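You operate a simulated robot arm through the tools that you are given. There is no shell and no other tool. Be economical: measure what you need, move in short steps, check, and stop when the job is done.

Carry out the task below with a simulated robot arm. There is one attempt and no reset: what you move stays moved.

Task
Wind the yellow ribbon back and take the grey spool out.
Fine: all of it back on the yellow spool; brake off to wind and on again after; small guide lever back to the black dish; grey spool in the orange tray.
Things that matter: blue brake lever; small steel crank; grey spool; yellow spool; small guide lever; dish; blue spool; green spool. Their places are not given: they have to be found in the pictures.

Only the result counts: the job must be done as asked and must still hold three seconds after the hand-in. Knocking over, shifting, dropping, spilling or breaking anything else fails it.

Robot
A 6-joint arm with a two-finger parallel gripper, fixed in place. Base frame: the origin is at the foot of the arm, x ahead of it, y to its left, z up; the work surface is at about z = 760. Readings come in mm, rad, newtons and seconds.
With the tool pointing down near the work surface it reaches from about 260 to 680 mm from the base axis. Its first joint turns from -1.152 to 1.152 rad. Payload 2.9 kg.
The TCP is the grasp point between the finger pads, 30 mm short of the fingertips. In the tool frame z runs along the fingers and y along their closing line. Largest opening 110 mm; finger width 20, thickness 10; the body of the gripper, 48 by 112 mm, starts 55 mm behind the TCP.
Orientation is that of the tool frame in the base frame, as a unit quaternion [x, y, z, w]. With the fingers straight down and closing along the base's y, the tool's x points along the base's -x, its y along +y and its z along -z.

Tools
- The arm moves only by the tool step_arm. Its argument "steps" is a list of rows, each an object of numbers (a shift or turn left out is 0, a gripper value left out holds the last): "rx", "ry", "rz": the turn, a rotation vector about the tool's x, y, z in rad; "tx", "ty", "tz": the shift along the tool's x, y, z in mm; "gripper": the gripper command, from -1 (fully open) to 1 (shut), values between in proportion. In form: [{"rx": .., "ry": .., "rz": .., "tx": .., "ty": .., "tz": .., "gripper": ..}, ...]. A call has 1 to 12 rows; each row shifts and turns the commanded pose from where the row before left it, along the tool's axes as they then stand. A row lasts 0.2 s, in which the tool goes at most 50 mm and 0.15 rad; a call with a longer step from one row to the next is refused whole, and so is a gripper value outside its range. A pose out of reach is approached as far as the arm can. The call stops where the force on the tool passes 40 N (or 10 N more than at its start, if that is more) or the arm is blocked; 0.2 s more then pass. The fingers move at their own pace (about 108 mm/s each) and stop on an object; they squeeze with about 29 N. The grip force told is the motor's: it shows also when the fingers shut on nothing. Time passes only in rows, and 0.2 s behind the last, so rows that do not move let the fingers close. The reply holds the time, the measured pose of the TCP, the force on the tool along the base axes, the opening and the grip force, in the units named above and with some noise, and new pictures: "views" is both (left out), scene, wrist or none.
- Cameras (640 x 400 px; columns grow to the right, rows downward): "scene" is fixed at [77.9, 429.8, 1397.5]; the picture's right is [-0.76, -0.64, 0.00], its down [-0.28, 0.33, -0.90] and it looks along [0.58, -0.69, -0.44] (base axes); focal length 343 px, centre (320, 200). "wrist" rides on the gripper at [-36, 0, -57] in the tool frame; the picture's right is [0.00, -1.00, 0.00], its down [0.97, 0.00, -0.24] and it looks along [0.24, 0.00, 0.97] (tool axes); focal length 218 px, centre (320, 200).
- pixel_to_xyz(camera, pixels): for up to 12 pixels [column, row] of the newest picture of that camera ("zoom" is the newest enlarged one), the place [x, y, z] in the base frame of the surface seen there, good to about 2 mm. The clock stands still meanwhile.
- inspect(camera, box): a new picture of the part [left, top, right, bottom] of that camera's present view, enlarged. The clock stands still meanwhile.
- close_job(): hands the job in; it is judged then, once.

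Keep the steps short. Do not move on a guess: measure, check each grasp and each placing, and mend mistakes. In all there are 80 turns and 150 pictures (those below and enlarged ones count). Leave the gripper open and the arm clear of the work at the hand-in unless told otherwise, and finish with a single line.

The tools are called as name(argument=value, ...) on one line, values as JSON. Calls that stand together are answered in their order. step_arm: Moves the arm, as the interface text tells. Its arguments: {"type":"object","properties":{"steps":{"type":"array"},"views":{"type":"string","enum":["both","scene","wrist","none"]}},"required":["steps"]} The other tools are called the same way: pixel_to_xyz (camera, pixels) gives the place of the surface under pixels of a picture; inspect (camera, box) takes an enlarged picture of a part of a camera's view; close_job () hands the job in.

At the start:

```text
time: 0.0
tcp_pos: [408.9, -201.5, 1150.2]
orientation: [0.0, 1.0, 0.0, 0.0]
contact_force: [-0.3, -0.2, -0.3]
width: 109.8
gripper_force: 0.1
```

scene: 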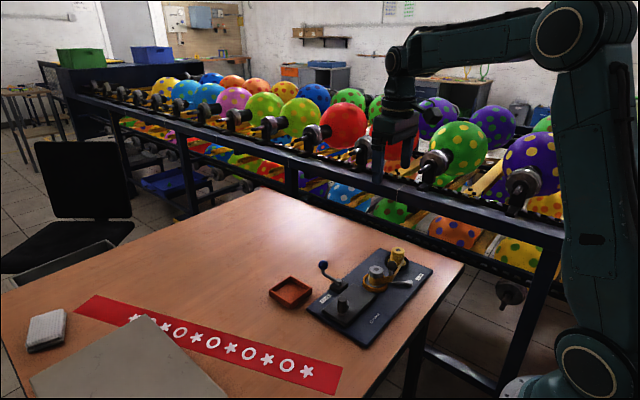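
wrist: 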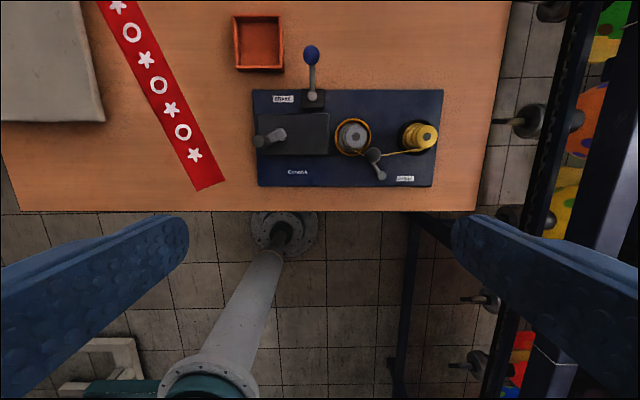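

I see the board with the lever, crank, spools and guide in the wrist view around (345,138). I enlarge it in both cameras.

inspect(camera="wrist", box=[220, 0, 460, 200])

inspect(camera="scene", box=[260, 235, 440, 350])

```text
2.00 times, centred on (340, 100) of wrist
```

zoom: 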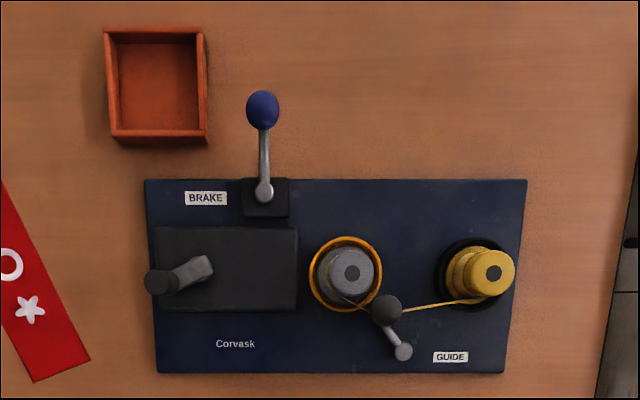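

```text
3.48 times, centred on (350, 292) of scene
```

zoom: 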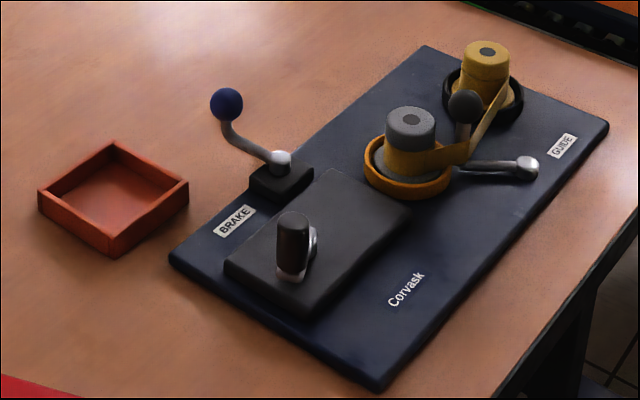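

Next I measure the parts in the newest zoom (scene) and also in the wrist view.

pixel_to_xyz(camera="zoom", pixels=[[227, 103], [280, 158], [292, 222], [310, 268], [411, 118], [487, 50], [464, 104], [527, 168], [115, 195], [405, 340], [340, 210], [289, 180]])

pixel_to_xyz(camera="wrist", pixels=[[311, 54], [312, 96], [260, 141], [279, 135], [355, 137], [427, 137], [374, 154], [381, 175], [259, 43], [300, 172], [254, 92], [442, 92]])

```text
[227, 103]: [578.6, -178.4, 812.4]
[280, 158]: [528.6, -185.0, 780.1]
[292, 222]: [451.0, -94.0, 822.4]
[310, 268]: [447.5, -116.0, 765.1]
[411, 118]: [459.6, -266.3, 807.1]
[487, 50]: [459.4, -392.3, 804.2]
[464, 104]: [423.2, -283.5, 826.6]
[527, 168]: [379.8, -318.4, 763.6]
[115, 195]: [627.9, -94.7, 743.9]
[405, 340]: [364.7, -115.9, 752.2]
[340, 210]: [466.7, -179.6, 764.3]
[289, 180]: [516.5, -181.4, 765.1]
```

```text
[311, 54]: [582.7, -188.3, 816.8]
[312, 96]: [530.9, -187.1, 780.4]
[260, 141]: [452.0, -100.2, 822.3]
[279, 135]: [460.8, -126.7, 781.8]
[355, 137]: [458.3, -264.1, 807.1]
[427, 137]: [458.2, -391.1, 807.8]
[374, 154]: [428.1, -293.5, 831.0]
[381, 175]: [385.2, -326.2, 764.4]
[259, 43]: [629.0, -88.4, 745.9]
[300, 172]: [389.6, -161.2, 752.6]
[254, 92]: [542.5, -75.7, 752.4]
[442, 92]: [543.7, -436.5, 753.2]
```

The board top is z≈752 and the table about 742. The crank knob is at about (452,-98) and the brake knob at (581,-185). I move closer for a better look at the mechanism: forward 90 and down 130.

step_arm(steps=[{"tx": -30, "tz": 35, "ty": -10}, {"tx": -30, "tz": 35, "ty": -10}, {"tx": -30, "tz": 35, "ty": -10}, {"tz": 25}], views="wrist")

inspect(camera="wrist", box=[180, 60, 460, 235])

```text
time: 1.0
tcp_pos: [499.6, -230.2, 1018.4]
orientation: [0.0, 1.0, 0.0, 0.0]
contact_force: [0.8, -0.4, -0.2]
width: 109.9
gripper_force: 0.0
```

wrist: 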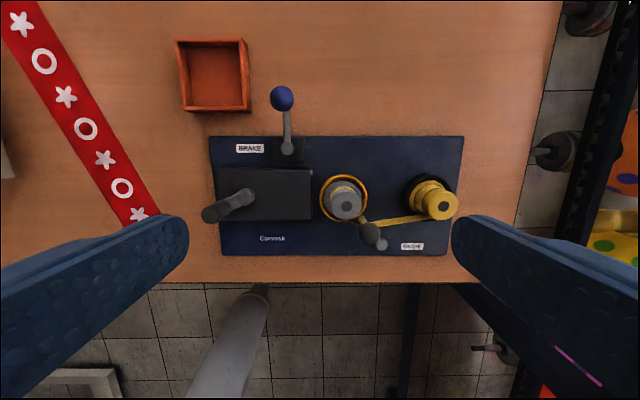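

```text
2.29 times, centred on (320, 148) of wrist
```

zoom: 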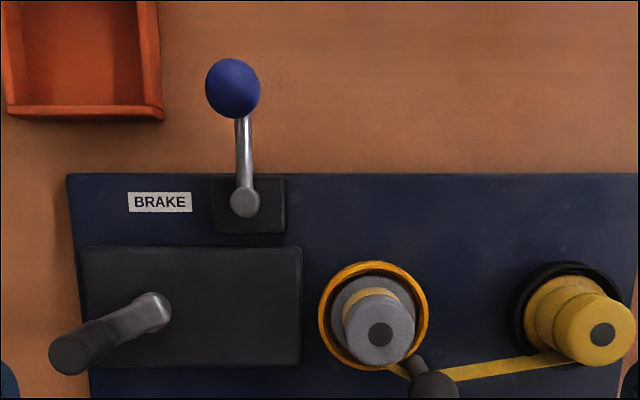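

I measure the crank pivot, crank knob, brake and spools again from this closer zoom.

pixel_to_xyz(camera="zoom", pixels=[[232, 85], [246, 203], [153, 310], [70, 355], [120, 328], [380, 335], [602, 335], [435, 388], [350, 297], [375, 268], [80, 60], [560, 268]])

pixel_to_xyz(camera="wrist", pixels=[[370, 233], [382, 244], [427, 178], [440, 207], [212, 72], [181, 42], [246, 42], [182, 108], [248, 108], [346, 195], [205, 214], [215, 215]])

```text
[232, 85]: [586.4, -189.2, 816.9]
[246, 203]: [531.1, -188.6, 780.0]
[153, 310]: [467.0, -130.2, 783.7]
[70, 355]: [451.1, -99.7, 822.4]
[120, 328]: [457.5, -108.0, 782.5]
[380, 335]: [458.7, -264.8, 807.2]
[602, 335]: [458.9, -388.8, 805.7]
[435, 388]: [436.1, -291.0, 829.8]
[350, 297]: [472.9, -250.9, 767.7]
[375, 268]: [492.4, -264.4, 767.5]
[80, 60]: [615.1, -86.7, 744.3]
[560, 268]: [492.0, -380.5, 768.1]
```

```text
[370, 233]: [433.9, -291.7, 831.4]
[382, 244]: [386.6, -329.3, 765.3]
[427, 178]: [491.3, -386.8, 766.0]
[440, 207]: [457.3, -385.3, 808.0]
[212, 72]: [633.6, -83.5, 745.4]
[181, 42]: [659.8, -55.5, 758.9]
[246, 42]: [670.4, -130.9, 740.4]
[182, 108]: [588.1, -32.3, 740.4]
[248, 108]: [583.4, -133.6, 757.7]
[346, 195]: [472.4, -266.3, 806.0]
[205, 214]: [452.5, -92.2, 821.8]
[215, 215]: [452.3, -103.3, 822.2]
```

The brake pivot is at (530,-187), with the knob at (583,-188) and z≈808. I go above it with the fingers half open and straddle the knob from above.

step_arm(steps=[{"tx": -28, "ty": 14, "tz": 30, "gripper": 0.2}, {"tx": -28, "ty": 14, "tz": 30}, {"tx": -26, "ty": 14, "tz": 30}, {"tz": 30}, {"tz": 30}, {}], views="both")

```text
time: 2.4
tcp_pos: [584.0, -188.9, 870.7]
orientation: [0.0, 1.0, 0.0, 0.0]
contact_force: [0.2, 0.4, -0.8]
width: 43.9
gripper_force: 0.0
```

scene: 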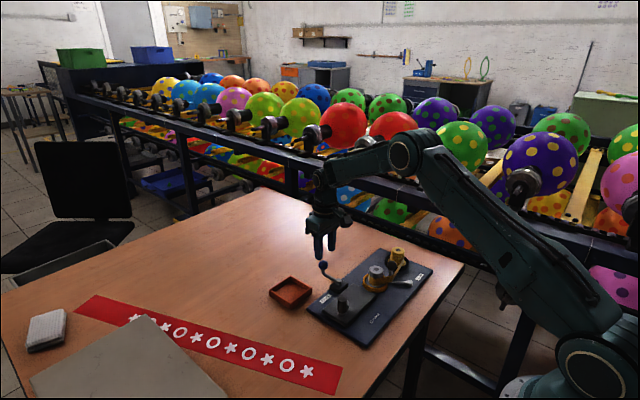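
wrist: 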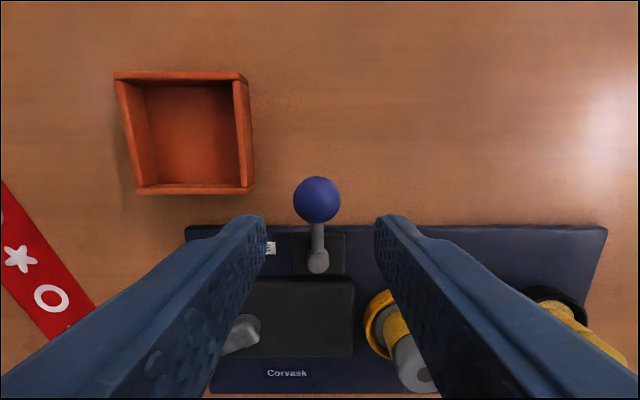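

The knob at (317,199) is centred between the fingers. I go down to z≈808 and close on it.

step_arm(steps=[{"tz": 32}, {"tz": 31}, {"gripper": 0.9}, {}, {}], views="wrist")

```text
time: 3.6
tcp_pos: [580.6, -189.4, 806.2]
orientation: [0.0, 1.0, 0.0, -0.001]
contact_force: [-2.1, 0.9, -0.8]
width: 27.0
gripper_force: 29.3
```

wrist: 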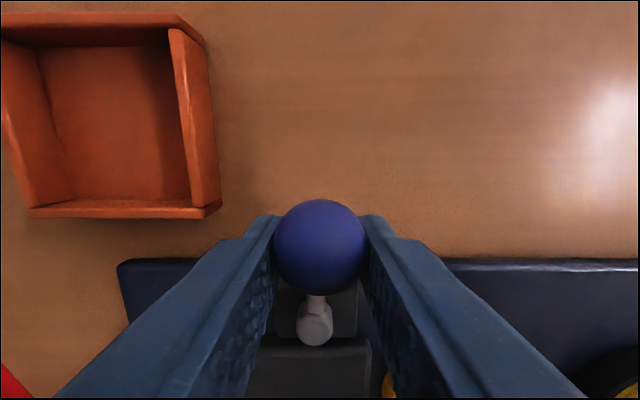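

Gripped: width is 27. I try a small swing toward -y about the pivot.

step_arm(steps=[{"ty": -5, "tx": 0.3, "rz": 0.1}, {"ty": -5, "tx": 0.3, "rz": 0.1}, {}], views="wrist")

```text
time: 4.4
tcp_pos: [578.8, -198.6, 807.9]
orientation: [0.101, 0.995, 0.0, 0.0]
contact_force: [-0.2, -0.8, -0.4]
width: 27.0
gripper_force: 28.7
```

wrist: 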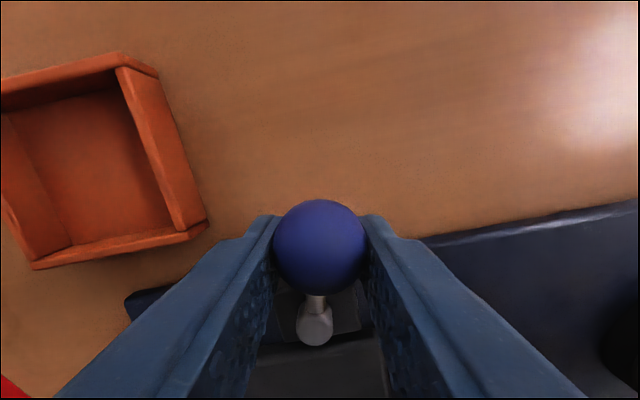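

It swings freely. I continue to find the stop.

step_arm(steps=[{"ty": -5, "tx": 0.3, "rz": 0.1}, {"ty": -5, "tx": 0.3, "rz": 0.1}, {"ty": -5, "tx": 0.3, "rz": 0.1}, {"ty": -5, "tx": 0.3, "rz": 0.1}, {"ty": -5, "tx": 0.3, "rz": 0.1}, {"ty": -5, "tx": 0.3, "rz": 0.1}], views="wrist")

```text
time: 5.8
tcp_pos: [566.7, -222.6, 806.2]
orientation: [0.387, 0.922, 0.002, 0.001]
contact_force: [10.1, 17.8, 0.1]
width: 27.1
gripper_force: 29.3
```

wrist: 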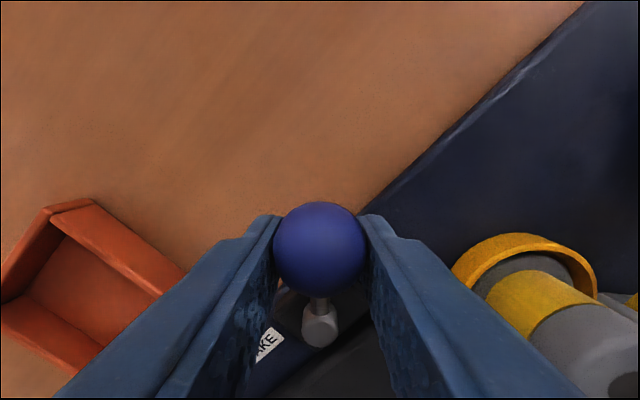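

It stopped at about -0.75 rad with 20 N of resistance, so that is the end stop. I release, rise, and look.

step_arm(steps=[{"ty": 1.5, "rz": -0.03}, {"gripper": 0.4}, {}, {"tz": -35}, {"tz": -35}, {"tz": -35}], views="none")

inspect(camera="scene", box=[260, 235, 440, 350])

```text
time: 7.2
tcp_pos: [565.3, -224.7, 910.9]
orientation: [0.376, 0.927, 0.0, 0.001]
contact_force: [-0.4, -0.1, 0.0]
width: 33.1
gripper_force: 0.0
```

```text
3.48 times, centred on (350, 292) of scene
```

zoom: 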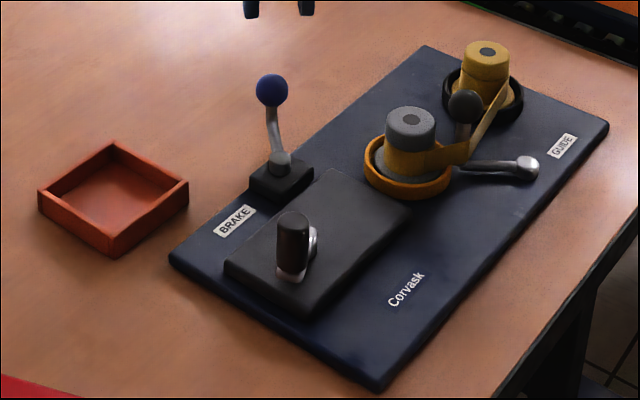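

The brake has swung over. Now for the crank: I turn the tool back to neutral, go above the knob at (452,-99), and measure.

step_arm(steps=[{"rz": -0.1285}, {"rz": -0.1285}, {"rz": -0.1285}, {"rz": -0.1285}, {"rz": -0.1285}, {"rz": -0.1285}, {"tx": 38, "ty": 42}, {"tx": 38, "ty": 42}, {"tx": 37, "ty": 42}, {"gripper": 0.2}, {}], views="wrist")

inspect(camera="wrist", box=[200, 120, 440, 270])

```text
refused: row 7 steps farther than a row can; nothing moved
```

```text
2.67 times, centred on (320, 195) of wrist
```

zoom: 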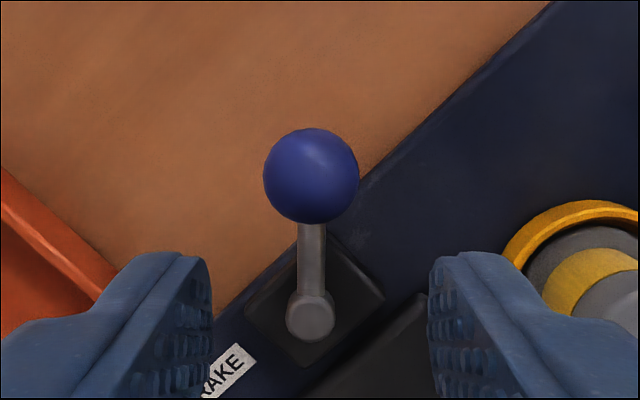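

The third step was too long, at over 50 mm, so I split it.

step_arm(steps=[{"rz": -0.1285}, {"rz": -0.1285}, {"rz": -0.1285}, {"rz": -0.1285}, {"rz": -0.1285}, {"rz": -0.1285}, {"tx": 28, "ty": 31}, {"tx": 28, "ty": 31}, {"tx": 28, "ty": 32}, {"tx": 29, "ty": 32, "gripper": 0.2}, {}], views="wrist")

inspect(camera="wrist", box=[200, 120, 440, 270])

```text
time: 9.6
tcp_pos: [451.7, -100.2, 912.4]
orientation: [-0.001, 1.0, 0.0, 0.0]
contact_force: [-0.5, 0.6, -0.2]
width: 44.0
gripper_force: 0.1
```

wrist: 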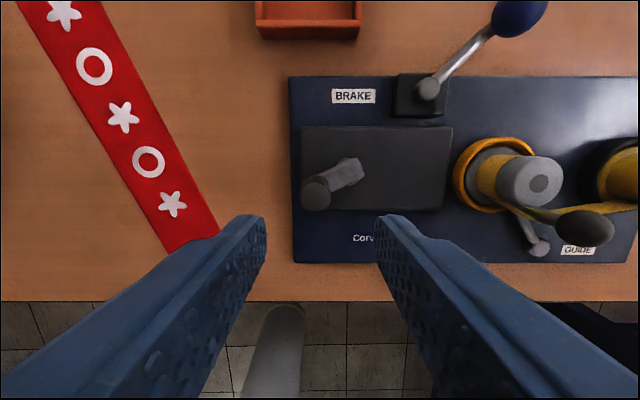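

```text
2.67 times, centred on (320, 195) of wrist
```

zoom: 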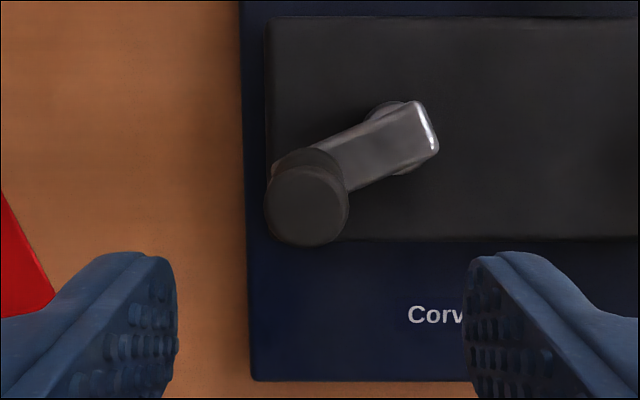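

pixel_to_xyz(camera="zoom", pixels=[[308, 207], [266, 207], [349, 207], [308, 245], [308, 170], [400, 137], [430, 130], [378, 108], [405, 172], [370, 155], [262, 20]])

pixel_to_xyz(camera="wrist", pixels=[[303, 127], [452, 127], [300, 208], [444, 210]])

```text
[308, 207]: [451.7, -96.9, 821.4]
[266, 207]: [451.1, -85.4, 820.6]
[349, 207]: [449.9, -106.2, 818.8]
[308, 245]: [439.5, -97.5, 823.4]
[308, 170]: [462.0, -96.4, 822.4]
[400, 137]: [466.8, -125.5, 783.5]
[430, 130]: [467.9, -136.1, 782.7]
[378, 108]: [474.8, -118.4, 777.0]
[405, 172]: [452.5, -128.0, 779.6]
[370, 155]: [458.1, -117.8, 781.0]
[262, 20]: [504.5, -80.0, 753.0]
```

```text
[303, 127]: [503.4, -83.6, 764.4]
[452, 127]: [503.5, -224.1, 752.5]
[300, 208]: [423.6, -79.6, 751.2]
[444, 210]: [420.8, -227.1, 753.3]
```

The knob centre is (451,-96.5), r≈11, with its top at 822. The pivot is about (464,-125), so the crank radius is about 32. I go down to z≈815 and grip.

step_arm(steps=[{"ty": 3.5, "tz": 35}, {"tz": 35}, {"tz": 26}, {"gripper": 0.9}, {}, {}], views="wrist")

inspect(camera="scene", box=[300, 235, 440, 325])

```text
time: 11.0
tcp_pos: [453.3, -95.9, 815.2]
orientation: [0.0, 1.0, 0.0, -0.001]
contact_force: [2.7, -5.8, 0.4]
width: 22.5
gripper_force: 28.7
```

wrist: 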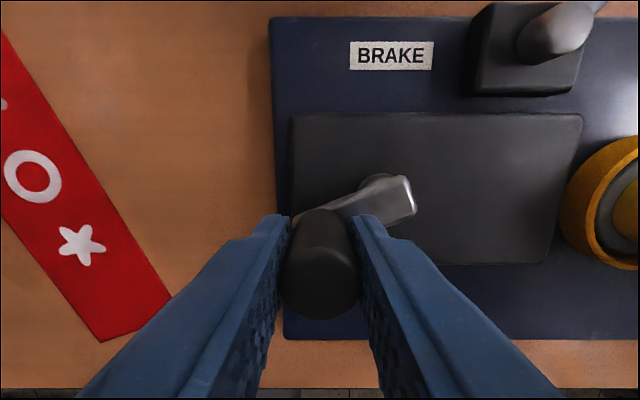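

```text
4.44 times, centred on (370, 280) of scene
```

zoom: 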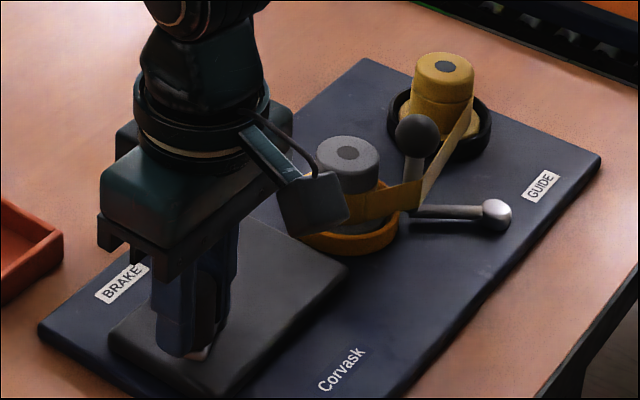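

Width is 22.5, so the knob is held. The ribbon reaches the yellow spool on its -x side travelling toward -y, so yellow must turn counter-clockwise. I test a small counter-clockwise crank move.

step_arm(steps=[{"tx": 5.6, "ty": -3.1}, {"tx": 4.7, "ty": -4.1}, {}], views="wrist")

inspect(camera="scene", box=[300, 235, 440, 325])

```text
time: 11.8
tcp_pos: [444.0, -101.9, 814.2]
orientation: [0.0, 1.0, 0.0, 0.0]
contact_force: [9.3, -9.4, -0.1]
width: 22.6
gripper_force: 28.8
```

wrist: 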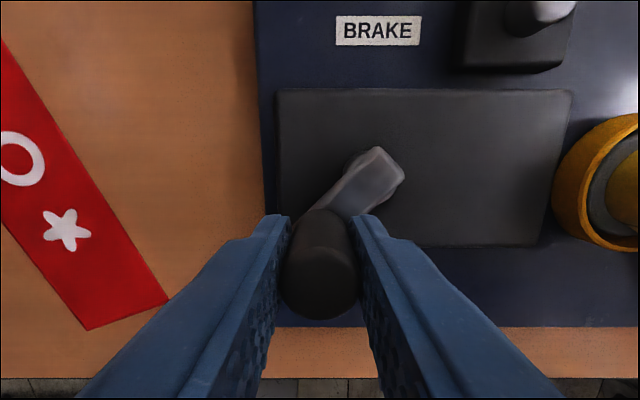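

```text
4.44 times, centred on (370, 280) of scene
```

zoom: 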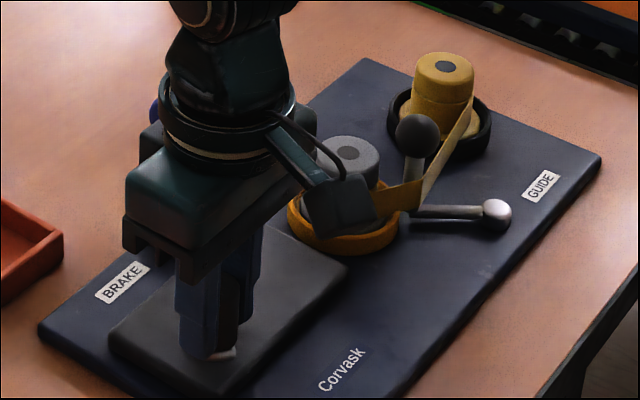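

The crank follows on a radius of about 31. I go on counter-clockwise by about 1 rad and check the spools.

step_arm(steps=[{"tx": 4.16, "ty": -6.47}, {"tx": 2.79, "ty": -7.07}, {"tx": 0.95, "ty": -7.56}, {"tx": -0.94, "ty": -7.53}, {"tx": -2.79, "ty": -7.08}, {"tx": -4.44, "ty": -6.17}, {}], views="wrist")

inspect(camera="scene", box=[300, 235, 440, 325])

```text
time: 13.4
tcp_pos: [441.3, -145.3, 815.4]
orientation: [0.0, 1.0, 0.0, -0.003]
contact_force: [-10.5, -8.6, -0.2]
width: 22.3
gripper_force: 28.8
```

wrist: 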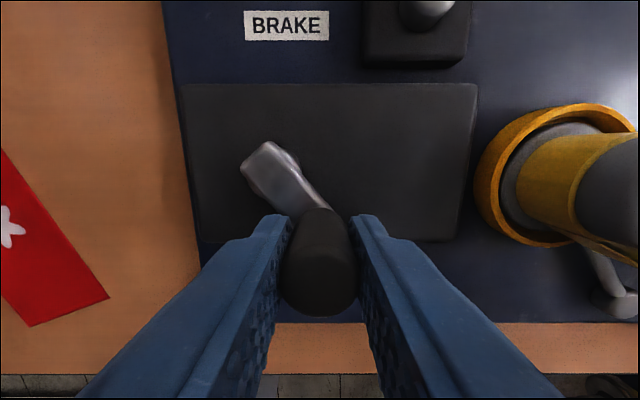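

```text
4.44 times, centred on (370, 280) of scene
```

zoom: 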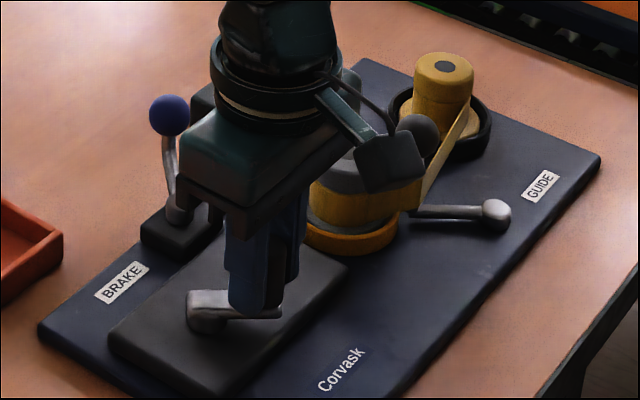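

The grey spool's ribbon roll looks thicker, so counter-clockwise winds onto grey. I reverse: clockwise past the start point, then check.

step_arm(steps=[{"tx": 6.2, "ty": 10.52}, {"tx": 1.7, "ty": 12.09}, {"tx": -3.06, "ty": 11.83}, {"tx": -7.35, "ty": 9.75}, {"tx": -10.52, "ty": 6.2}, {"tx": -12.09, "ty": 1.7}, {"tx": -11.83, "ty": -3.06}, {"tx": -9.75, "ty": -7.35}], views="wrist")

inspect(camera="scene", box=[300, 235, 440, 325])

```text
time: 15.2
tcp_pos: [488.9, -103.4, 815.8]
orientation: [0.0, 1.0, 0.0, 0.0]
contact_force: [-2.0, -1.7, -0.5]
width: 22.6
gripper_force: 29.2
```

wrist: 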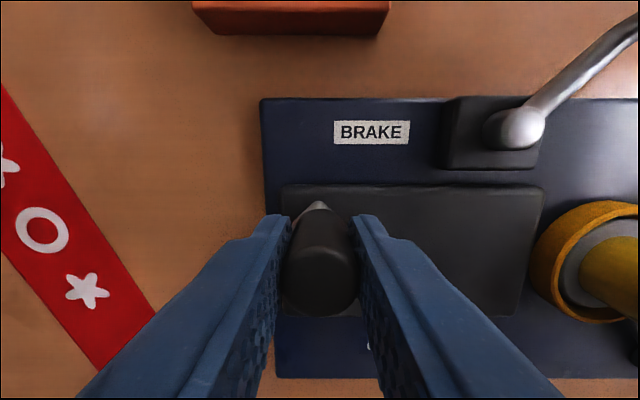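

```text
4.44 times, centred on (370, 280) of scene
```

zoom: 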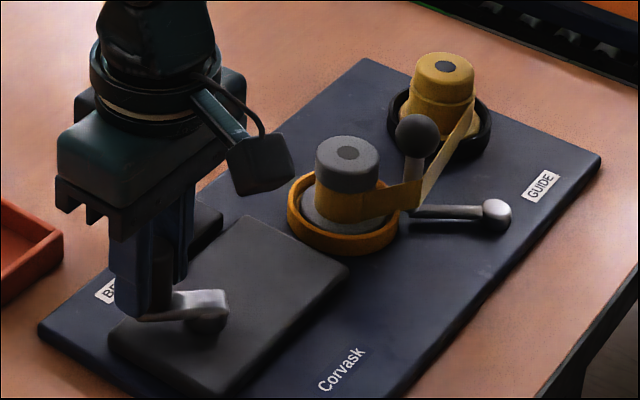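

The yellow layer on grey is thinner now, so clockwise is correct. I continue half a turn and check.

step_arm(steps=[{"tx": -6.2, "ty": -10.52}, {"tx": -1.7, "ty": -12.09}, {"tx": 3.06, "ty": -11.83}, {"tx": 7.35, "ty": -9.75}, {"tx": 10.52, "ty": -6.2}, {"tx": 12.09, "ty": -1.7}, {"tx": 11.83, "ty": 3.06}, {"tx": 9.75, "ty": 7.35}], views="none")

inspect(camera="scene", box=[300, 235, 440, 325])

```text
time: 17.0
tcp_pos: [440.5, -142.7, 815.2]
orientation: [-0.001, 1.0, 0.0, -0.003]
contact_force: [-12.2, -7.1, 15.8]
width: 22.9
gripper_force: 29.2
```

```text
4.44 times, centred on (370, 280) of scene
```

zoom: 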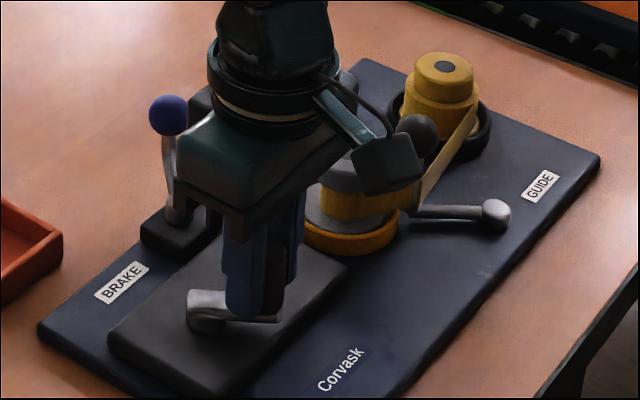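

The yellow roll is growing. I raise by 2 mm to ease the 16 N vertical force and continue half a turn.

step_arm(steps=[{"tx": 6.2, "ty": 10.52, "tz": -2}, {"tx": 1.7, "ty": 12.09}, {"tx": -3.06, "ty": 11.83}, {"tx": -7.35, "ty": 9.75}, {"tx": -10.52, "ty": 6.2}, {"tx": -12.09, "ty": 1.7}, {"tx": -11.83, "ty": -3.06}, {"tx": -9.75, "ty": -7.35}], views="none")

inspect(camera="scene", box=[300, 235, 440, 325])

```text
time: 18.8
tcp_pos: [491.8, -102.1, 820.8]
orientation: [0.0, 1.0, -0.001, 0.003]
contact_force: [-0.1, -0.1, 0.1]
width: 5.5
gripper_force: 0.0
```

```text
4.44 times, centred on (370, 280) of scene
```

zoom: 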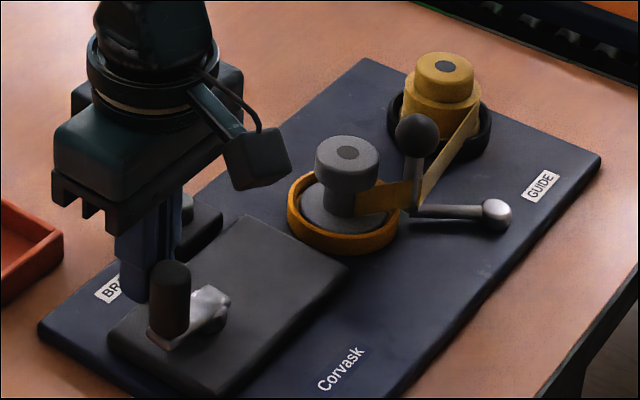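

The grip slipped off the knob: width is 5.5. I raise, open and look.

step_arm(steps=[{"tz": -40, "gripper": 0.2}, {"tz": -40}, {"tx": 20, "ty": -20}], views="wrist")

inspect(camera="wrist", box=[200, 120, 440, 270])

inspect(camera="scene", box=[350, 235, 420, 300])

```text
time: 19.6
tcp_pos: [468.2, -120.9, 898.2]
orientation: [-0.001, 1.0, -0.001, -0.001]
contact_force: [0.3, -0.3, -0.3]
width: 44.1
gripper_force: 0.0
```

wrist: 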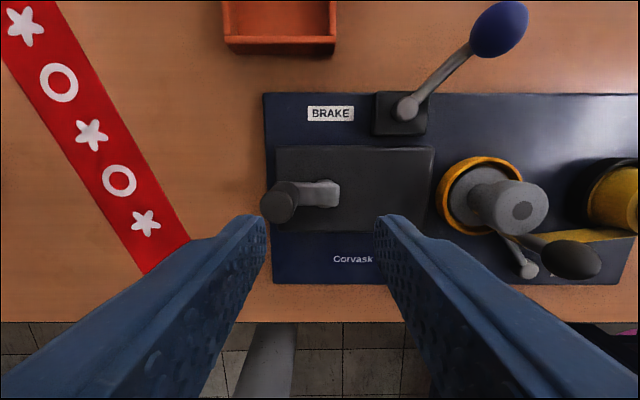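

```text
2.67 times, centred on (320, 195) of wrist
```

zoom: 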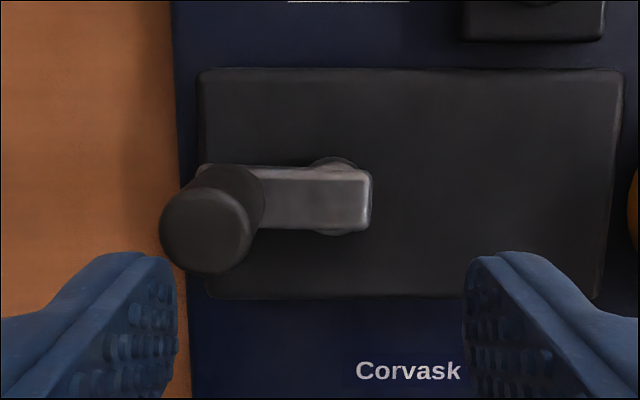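

```text
6.15 times, centred on (385, 268) of scene
```

zoom: 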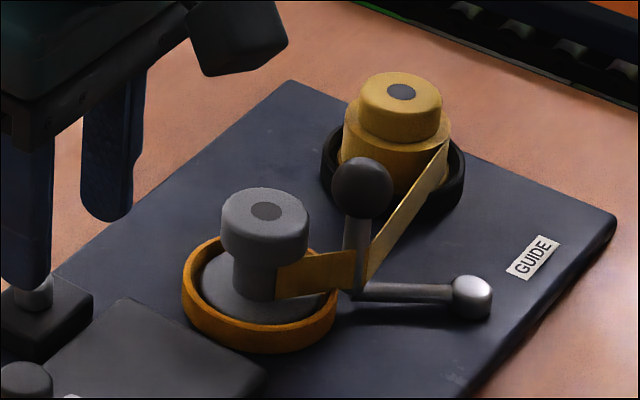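

The grey hub looks nearly bare with only a tail left, so the crank may have reached an end or the grip may just have slipped. I measure the knob to grip again.

pixel_to_xyz(camera="wrist", pixels=[[277, 206], [277, 215], [277, 195], [264, 206], [293, 206], [327, 194]])

```text
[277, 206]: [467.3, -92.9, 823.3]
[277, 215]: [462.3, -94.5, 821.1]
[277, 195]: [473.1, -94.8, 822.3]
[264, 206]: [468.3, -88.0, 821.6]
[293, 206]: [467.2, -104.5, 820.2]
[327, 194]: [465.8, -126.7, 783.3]
```

The knob is now at (466,-94.5). I grip it at z≈815.

step_arm(steps=[{"tx": 2, "ty": 26.5, "tz": 20}, {"tz": 30}, {"tz": 32}, {"gripper": 0.9}, {}, {}], views="wrist")

```text
time: 21.0
tcp_pos: [466.3, -92.5, 815.8]
orientation: [0.0, 1.0, 0.0, 0.0]
contact_force: [-0.3, -6.6, 1.3]
width: 22.8
gripper_force: 28.8
```

wrist: 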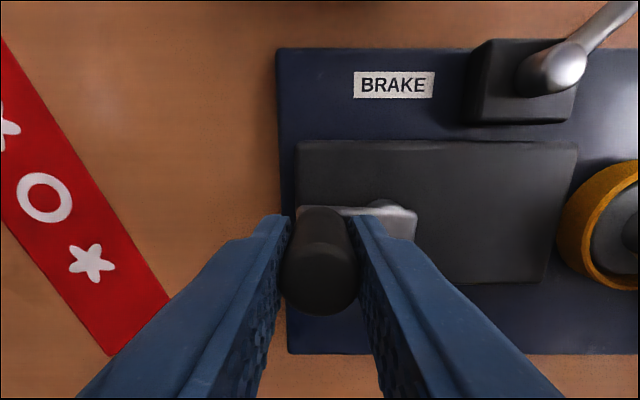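

Gripped again. I try small clockwise steps and watch the force.

step_arm(steps=[{"tx": -6.2, "ty": -0.6}, {"tx": -6.0, "ty": -1.85}, {}], views="wrist")

inspect(camera="scene", box=[350, 235, 420, 300])

```text
time: 21.8
tcp_pos: [476.4, -93.4, 815.0]
orientation: [-0.003, 1.0, 0.003, -0.005]
contact_force: [-19.6, 23.0, 1.1]
width: 22.3
gripper_force: 29.2
```

wrist: 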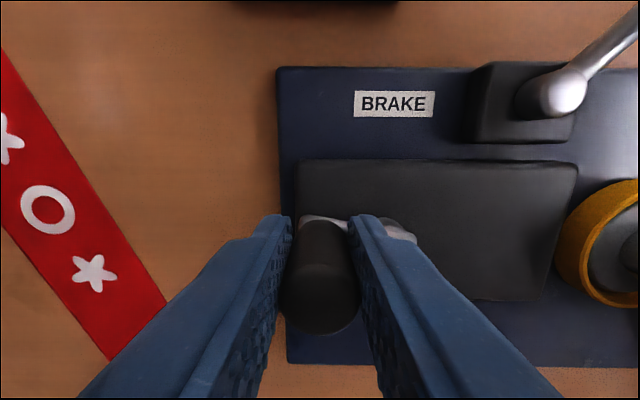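

```text
6.15 times, centred on (385, 268) of scene
```

zoom: 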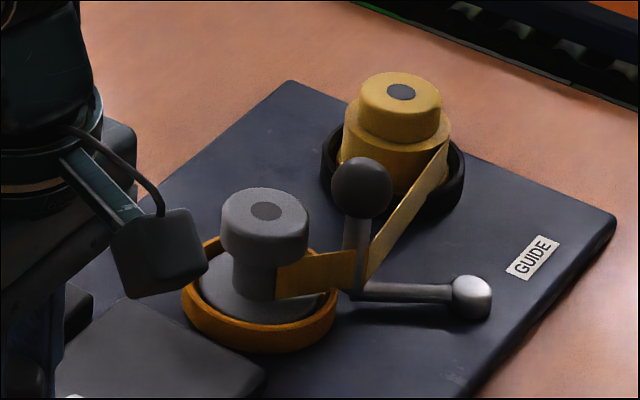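

It is blocked at 30 N and the pads are sliding while the grey hub is bare, so the end of winding is reached. I ease off, open, rise and check.

step_arm(steps=[{"tx": 4, "ty": 0.5}, {"tx": 2, "gripper": 0.2}, {}, {"tz": -40}, {"tz": -40}, {}], views="wrist")

inspect(camera="scene", box=[300, 235, 440, 325])

```text
time: 23.2
tcp_pos: [473.7, -98.1, 897.8]
orientation: [0.0, 1.0, 0.001, 0.0]
contact_force: [0.1, 0.8, 0.3]
width: 43.7
gripper_force: 0.1
```

wrist: 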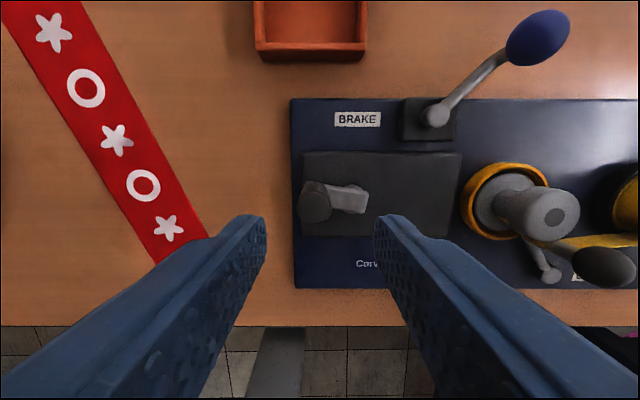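

```text
4.44 times, centred on (370, 280) of scene
```

zoom: 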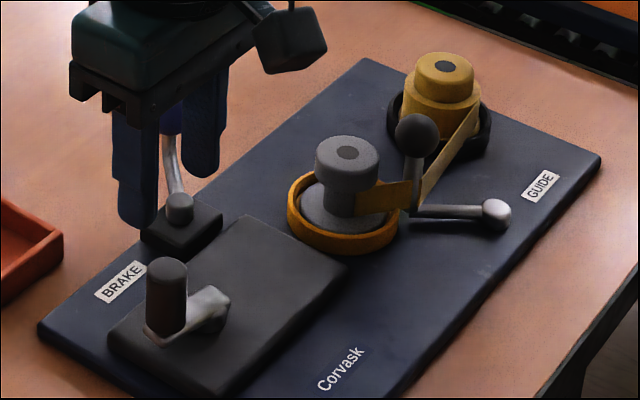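

The crank may have been dragged slightly back as I eased off. I measure the knob.

pixel_to_xyz(camera="wrist", pixels=[[314, 206], [314, 197], [314, 215], [304, 206], [325, 206], [355, 199]])

```text
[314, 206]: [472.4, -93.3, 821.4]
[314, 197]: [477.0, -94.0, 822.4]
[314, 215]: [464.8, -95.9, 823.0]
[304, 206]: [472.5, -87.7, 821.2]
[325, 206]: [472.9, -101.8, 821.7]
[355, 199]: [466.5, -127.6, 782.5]
```

The knob is at (471.5,-94.7). I grip again and push clockwise in small steps to confirm the stop.

step_arm(steps=[{"tx": 2, "ty": 3.4, "tz": 30}, {"tz": 30}, {"tz": 22}, {"gripper": 0.9}, {}, {}, {"tx": -4, "ty": -1}, {}], views="none")

step_arm(steps=[{"tx": -4, "ty": -1.6}, {}], views="none")

step_arm(steps=[{"tx": -4, "ty": -2}, {}], views="wrist")

```text
time: 25.0
tcp_pos: [471.3, -94.2, 813.6]
orientation: [-0.001, 1.0, 0.001, -0.004]
contact_force: [-21.2, 5.5, 4.5]
width: 22.1
gripper_force: 29.2
```

```text
time: 25.6
tcp_pos: [478.6, -93.4, 813.3]
orientation: [-0.002, 1.0, 0.002, -0.002]
contact_force: [-17.3, 17.0, 2.3]
width: 22.0
gripper_force: 28.8
```

```text
time: 26.2
tcp_pos: [483.1, -94.5, 813.1]
orientation: [-0.003, 1.0, 0.004, -0.001]
contact_force: [-13.7, 30.8, -1.9]
width: 22.2
gripper_force: 29.3
```

wrist: 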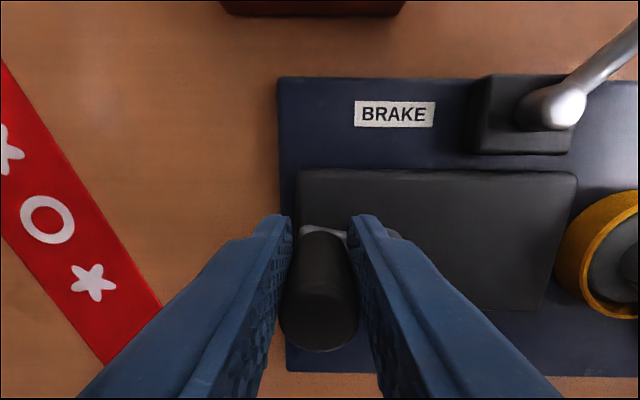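

The tool advanced to x=483 while the knob slid back between the pads, so the crank is hard against its stop near x≈472. I open without pulling back and rise.

step_arm(steps=[{"gripper": 0.2}, {}, {"tz": -40}, {"tz": -45}, {}], views="wrist")

inspect(camera="wrist", box=[260, 0, 640, 290])

```text
time: 27.4
tcp_pos: [482.4, -97.5, 898.9]
orientation: [0.0, 1.0, 0.0, 0.0]
contact_force: [0.6, -0.1, -0.7]
width: 44.0
gripper_force: 0.1
```

wrist: 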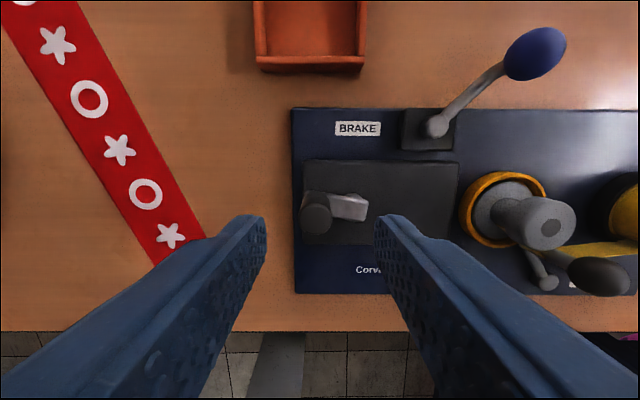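

```text
1.38 times, centred on (450, 145) of wrist
```

zoom: 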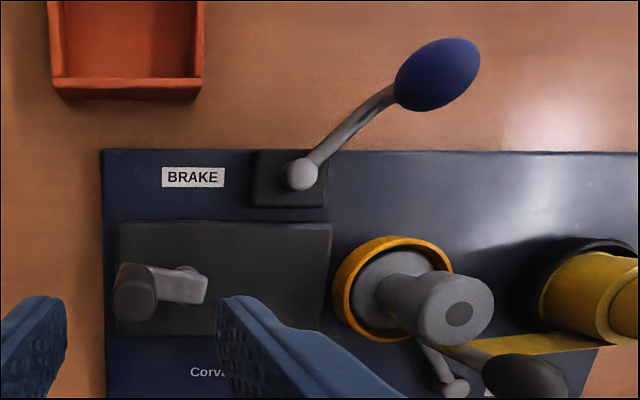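

The grey hub is bare and yellow is full. Now brake on again: I go to the blue knob at about (567,-223), rotating the tool back to +0.77 rad.

step_arm(steps=[{"tx": -21, "ty": -31.5}, {"tx": -21, "ty": -31.5}, {"tx": -21, "ty": -31.5}, {"tx": -21, "ty": -31}, {"rz": 0.13}, {"rz": 0.13}, {"rz": 0.13}, {"rz": 0.13}, {"rz": 0.13}, {"rz": 0.12}, {}], views="wrist")

```text
time: 29.8
tcp_pos: [567.3, -224.1, 897.8]
orientation: [0.377, 0.926, 0.0, -0.001]
contact_force: [0.6, 0.5, -1.3]
width: 44.0
gripper_force: 0.1
```

wrist: 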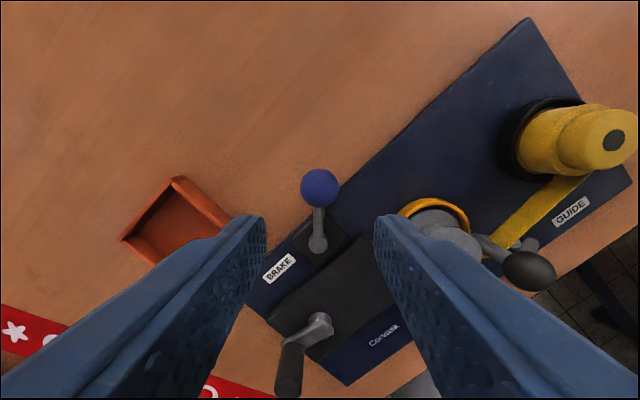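

The knob sits between the fingers at (318,187). I descend 91 mm, close, and check.

step_arm(steps=[{"tz": 35}, {"tz": 35}, {"tz": 21}, {"gripper": 0.9}, {}, {}], views="wrist")

```text
time: 31.2
tcp_pos: [568.6, -224.1, 807.5]
orientation: [0.375, 0.927, 0.0, -0.001]
contact_force: [-0.7, 1.5, 0.7]
width: 27.2
gripper_force: 28.5
```

wrist: 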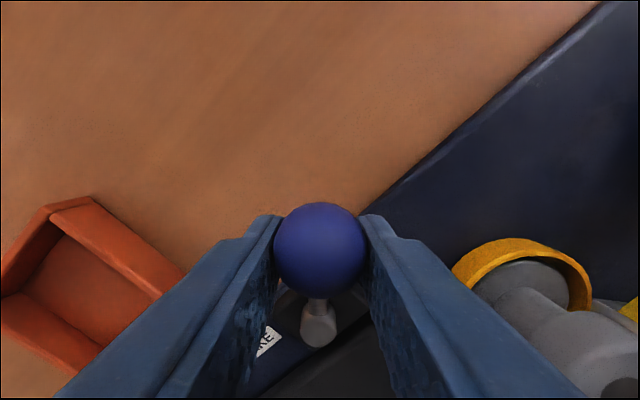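

Gripped. I swing it back the same way, 0.77 rad toward +y, watching for the stop.

step_arm(steps=[{"ty": 5.2, "tx": 0.3, "rz": -0.1}, {"ty": 5.2, "tx": 0.3, "rz": -0.1}, {"ty": 5.2, "tx": 0.3, "rz": -0.1}, {"ty": 5.2, "tx": 0.3, "rz": -0.1}, {"ty": 5.2, "tx": 0.3, "rz": -0.1}, {"ty": 5.2, "tx": 0.3, "rz": -0.1}, {"ty": 5.2, "tx": 0.3, "rz": -0.1}, {"ty": 3.6, "tx": 0.2, "rz": -0.07}, {}], views="none")

step_arm(steps=[{"ty": 2, "rz": -0.03}, {"ty": 2, "rz": -0.03}, {}], views="wrist")

```text
time: 33.2
tcp_pos: [580.8, -188.9, 807.3]
orientation: [0.0, 1.0, -0.001, 0.0]
contact_force: [13.8, -8.7, -0.7]
width: 27.5
gripper_force: 28.5
```

```text
time: 34.0
tcp_pos: [581.2, -187.2, 807.8]
orientation: [-0.027, 1.0, -0.001, 0.0]
contact_force: [1.6, -25.6, 0.4]
width: 27.3
gripper_force: 29.1
```

wrist: 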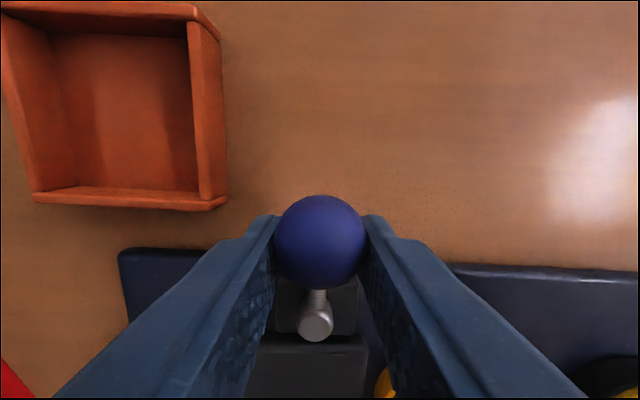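

It stops there at 25 N, so the brake is on again. I release straight, rise, and move back over the guide for a look.

step_arm(steps=[{"ty": -1.5, "rz": 0.05}, {"gripper": 0.3}, {}, {"tz": -40}, {"tz": -40}, {"tz": -30}, {"tx": 40, "ty": -20}, {"tx": 40, "ty": -28}, {"tx": 40, "ty": -28}, {"tx": 20, "ty": -28}, {}], views="wrist")

inspect(camera="wrist", box=[220, 40, 480, 240])

inspect(camera="scene", box=[310, 245, 430, 320])

```text
time: 36.4
tcp_pos: [441.9, -291.3, 917.3]
orientation: [-0.004, 1.0, 0.0, 0.0]
contact_force: [-0.3, 0.0, -0.7]
width: 38.3
gripper_force: 0.0
```

wrist: 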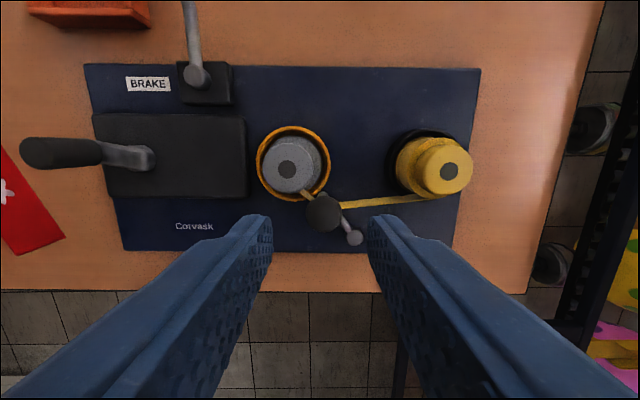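

```text
2.00 times, centred on (350, 140) of wrist
```

zoom: 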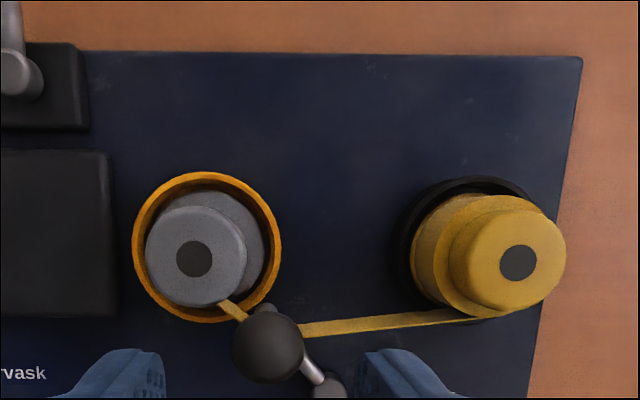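

```text
5.33 times, centred on (370, 282) of scene
```

zoom: 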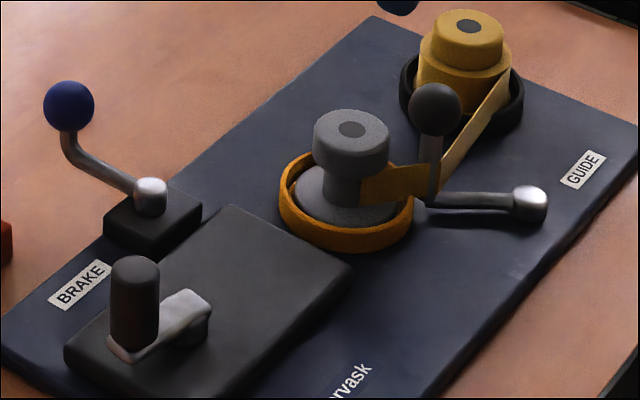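

pixel_to_xyz(camera="zoom", pixels=[[434, 108], [434, 84], [432, 150], [434, 190], [530, 203], [528, 188], [385, 180], [480, 130], [350, 130], [470, 24], [345, 190], [490, 200]])

pixel_to_xyz(camera="wrist", pixels=[[323, 212], [354, 237], [287, 169], [449, 171], [306, 212], [342, 212], [323, 195], [323, 229], [260, 150], [385, 203], [310, 192], [400, 150]])

```text
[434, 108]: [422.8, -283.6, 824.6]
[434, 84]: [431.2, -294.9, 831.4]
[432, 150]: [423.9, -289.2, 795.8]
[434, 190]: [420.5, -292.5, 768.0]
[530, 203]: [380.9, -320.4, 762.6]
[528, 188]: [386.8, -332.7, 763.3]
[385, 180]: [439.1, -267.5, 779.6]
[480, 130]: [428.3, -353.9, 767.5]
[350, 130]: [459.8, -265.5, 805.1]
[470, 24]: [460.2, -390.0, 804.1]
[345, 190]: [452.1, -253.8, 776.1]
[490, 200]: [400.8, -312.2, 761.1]
```

```text
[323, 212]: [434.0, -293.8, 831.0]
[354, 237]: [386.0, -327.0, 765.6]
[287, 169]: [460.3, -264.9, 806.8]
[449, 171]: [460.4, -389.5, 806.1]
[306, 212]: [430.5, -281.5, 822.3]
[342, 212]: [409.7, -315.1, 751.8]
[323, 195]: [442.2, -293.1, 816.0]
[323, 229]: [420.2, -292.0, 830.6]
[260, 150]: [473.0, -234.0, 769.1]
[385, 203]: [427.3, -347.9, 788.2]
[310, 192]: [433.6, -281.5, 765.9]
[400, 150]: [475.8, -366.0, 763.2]
```

The guide pivot is (384,-327). The knob centre is (429,-292,820), so the lever is at about 38° with r≈57. I turn the tool to -0.65 so the fingers stand tangentially, clear of the grey spool.

step_arm(steps=[{"tx": 13, "ty": -0.7}, {"rz": -0.13}, {"rz": -0.13}, {"rz": -0.13}, {"rz": -0.13}, {"rz": -0.13}, {"tz": 30}, {}], views="wrist")

```text
time: 38.2
tcp_pos: [430.7, -290.7, 889.5]
orientation: [-0.325, 0.946, 0.0, 0.0]
contact_force: [1.0, 0.2, 0.1]
width: 38.5
gripper_force: 0.0
```

wrist: 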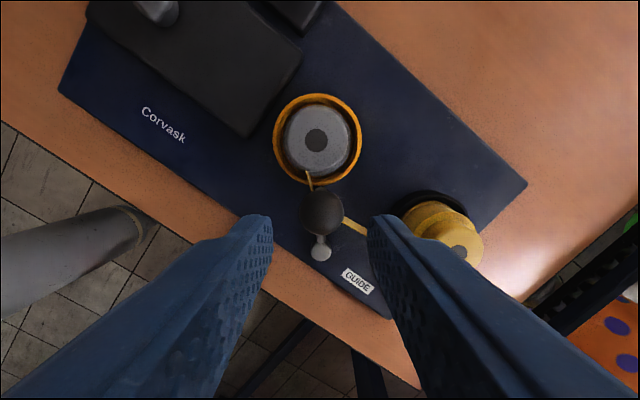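

The knob at (322,213) lies between the fingers. I descend to z≈826, keeping the tips above the ribbon at 788, and close.

step_arm(steps=[{"tz": 32}, {"tz": 31}, {"gripper": 0.9}, {}, {}], views="wrist")

```text
time: 39.4
tcp_pos: [430.7, -290.6, 825.2]
orientation: [-0.323, 0.946, -0.002, 0.001]
contact_force: [4.0, -8.3, 6.3]
width: 26.8
gripper_force: 29.0
```

wrist: 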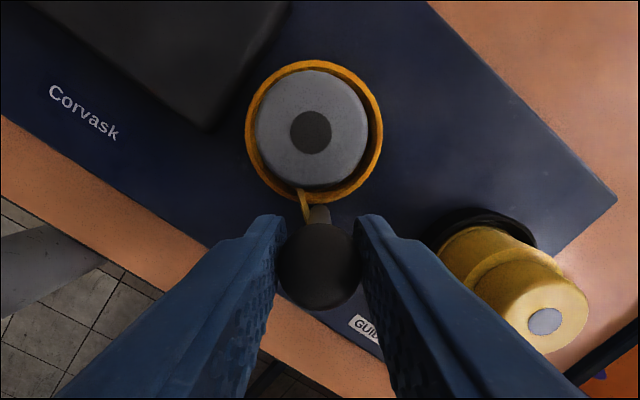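

Held at width 26.8. I swing clockwise toward the yellow spool's black dish in small steps.

step_arm(steps=[{"ty": -5.7, "tx": 0.3, "rz": 0.1}, {"ty": -5.7, "tx": 0.3, "rz": 0.1}, {"ty": -5.7, "tx": 0.3, "rz": 0.1}, {"ty": -5.7, "tx": 0.3, "rz": 0.1}, {}], views="wrist")

inspect(camera="scene", box=[310, 245, 430, 320])

```text
time: 40.6
tcp_pos: [441.4, -310.9, 826.0]
orientation: [-0.13, 0.992, -0.001, 0.001]
contact_force: [3.5, 2.1, 18.4]
width: 27.0
gripper_force: 29.2
```

wrist: 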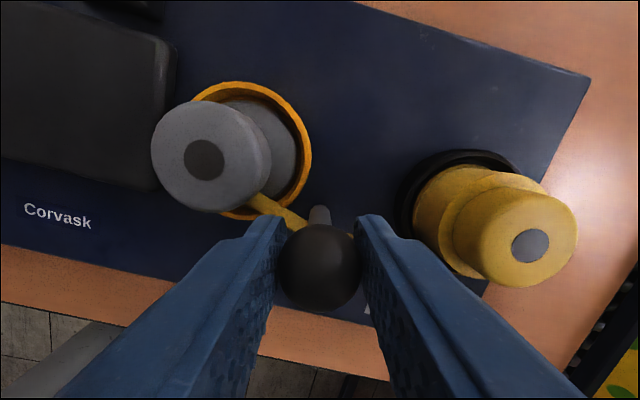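

```text
5.33 times, centred on (370, 282) of scene
```

zoom: 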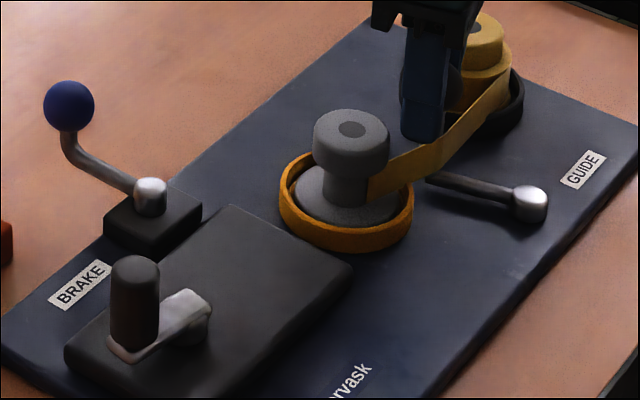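

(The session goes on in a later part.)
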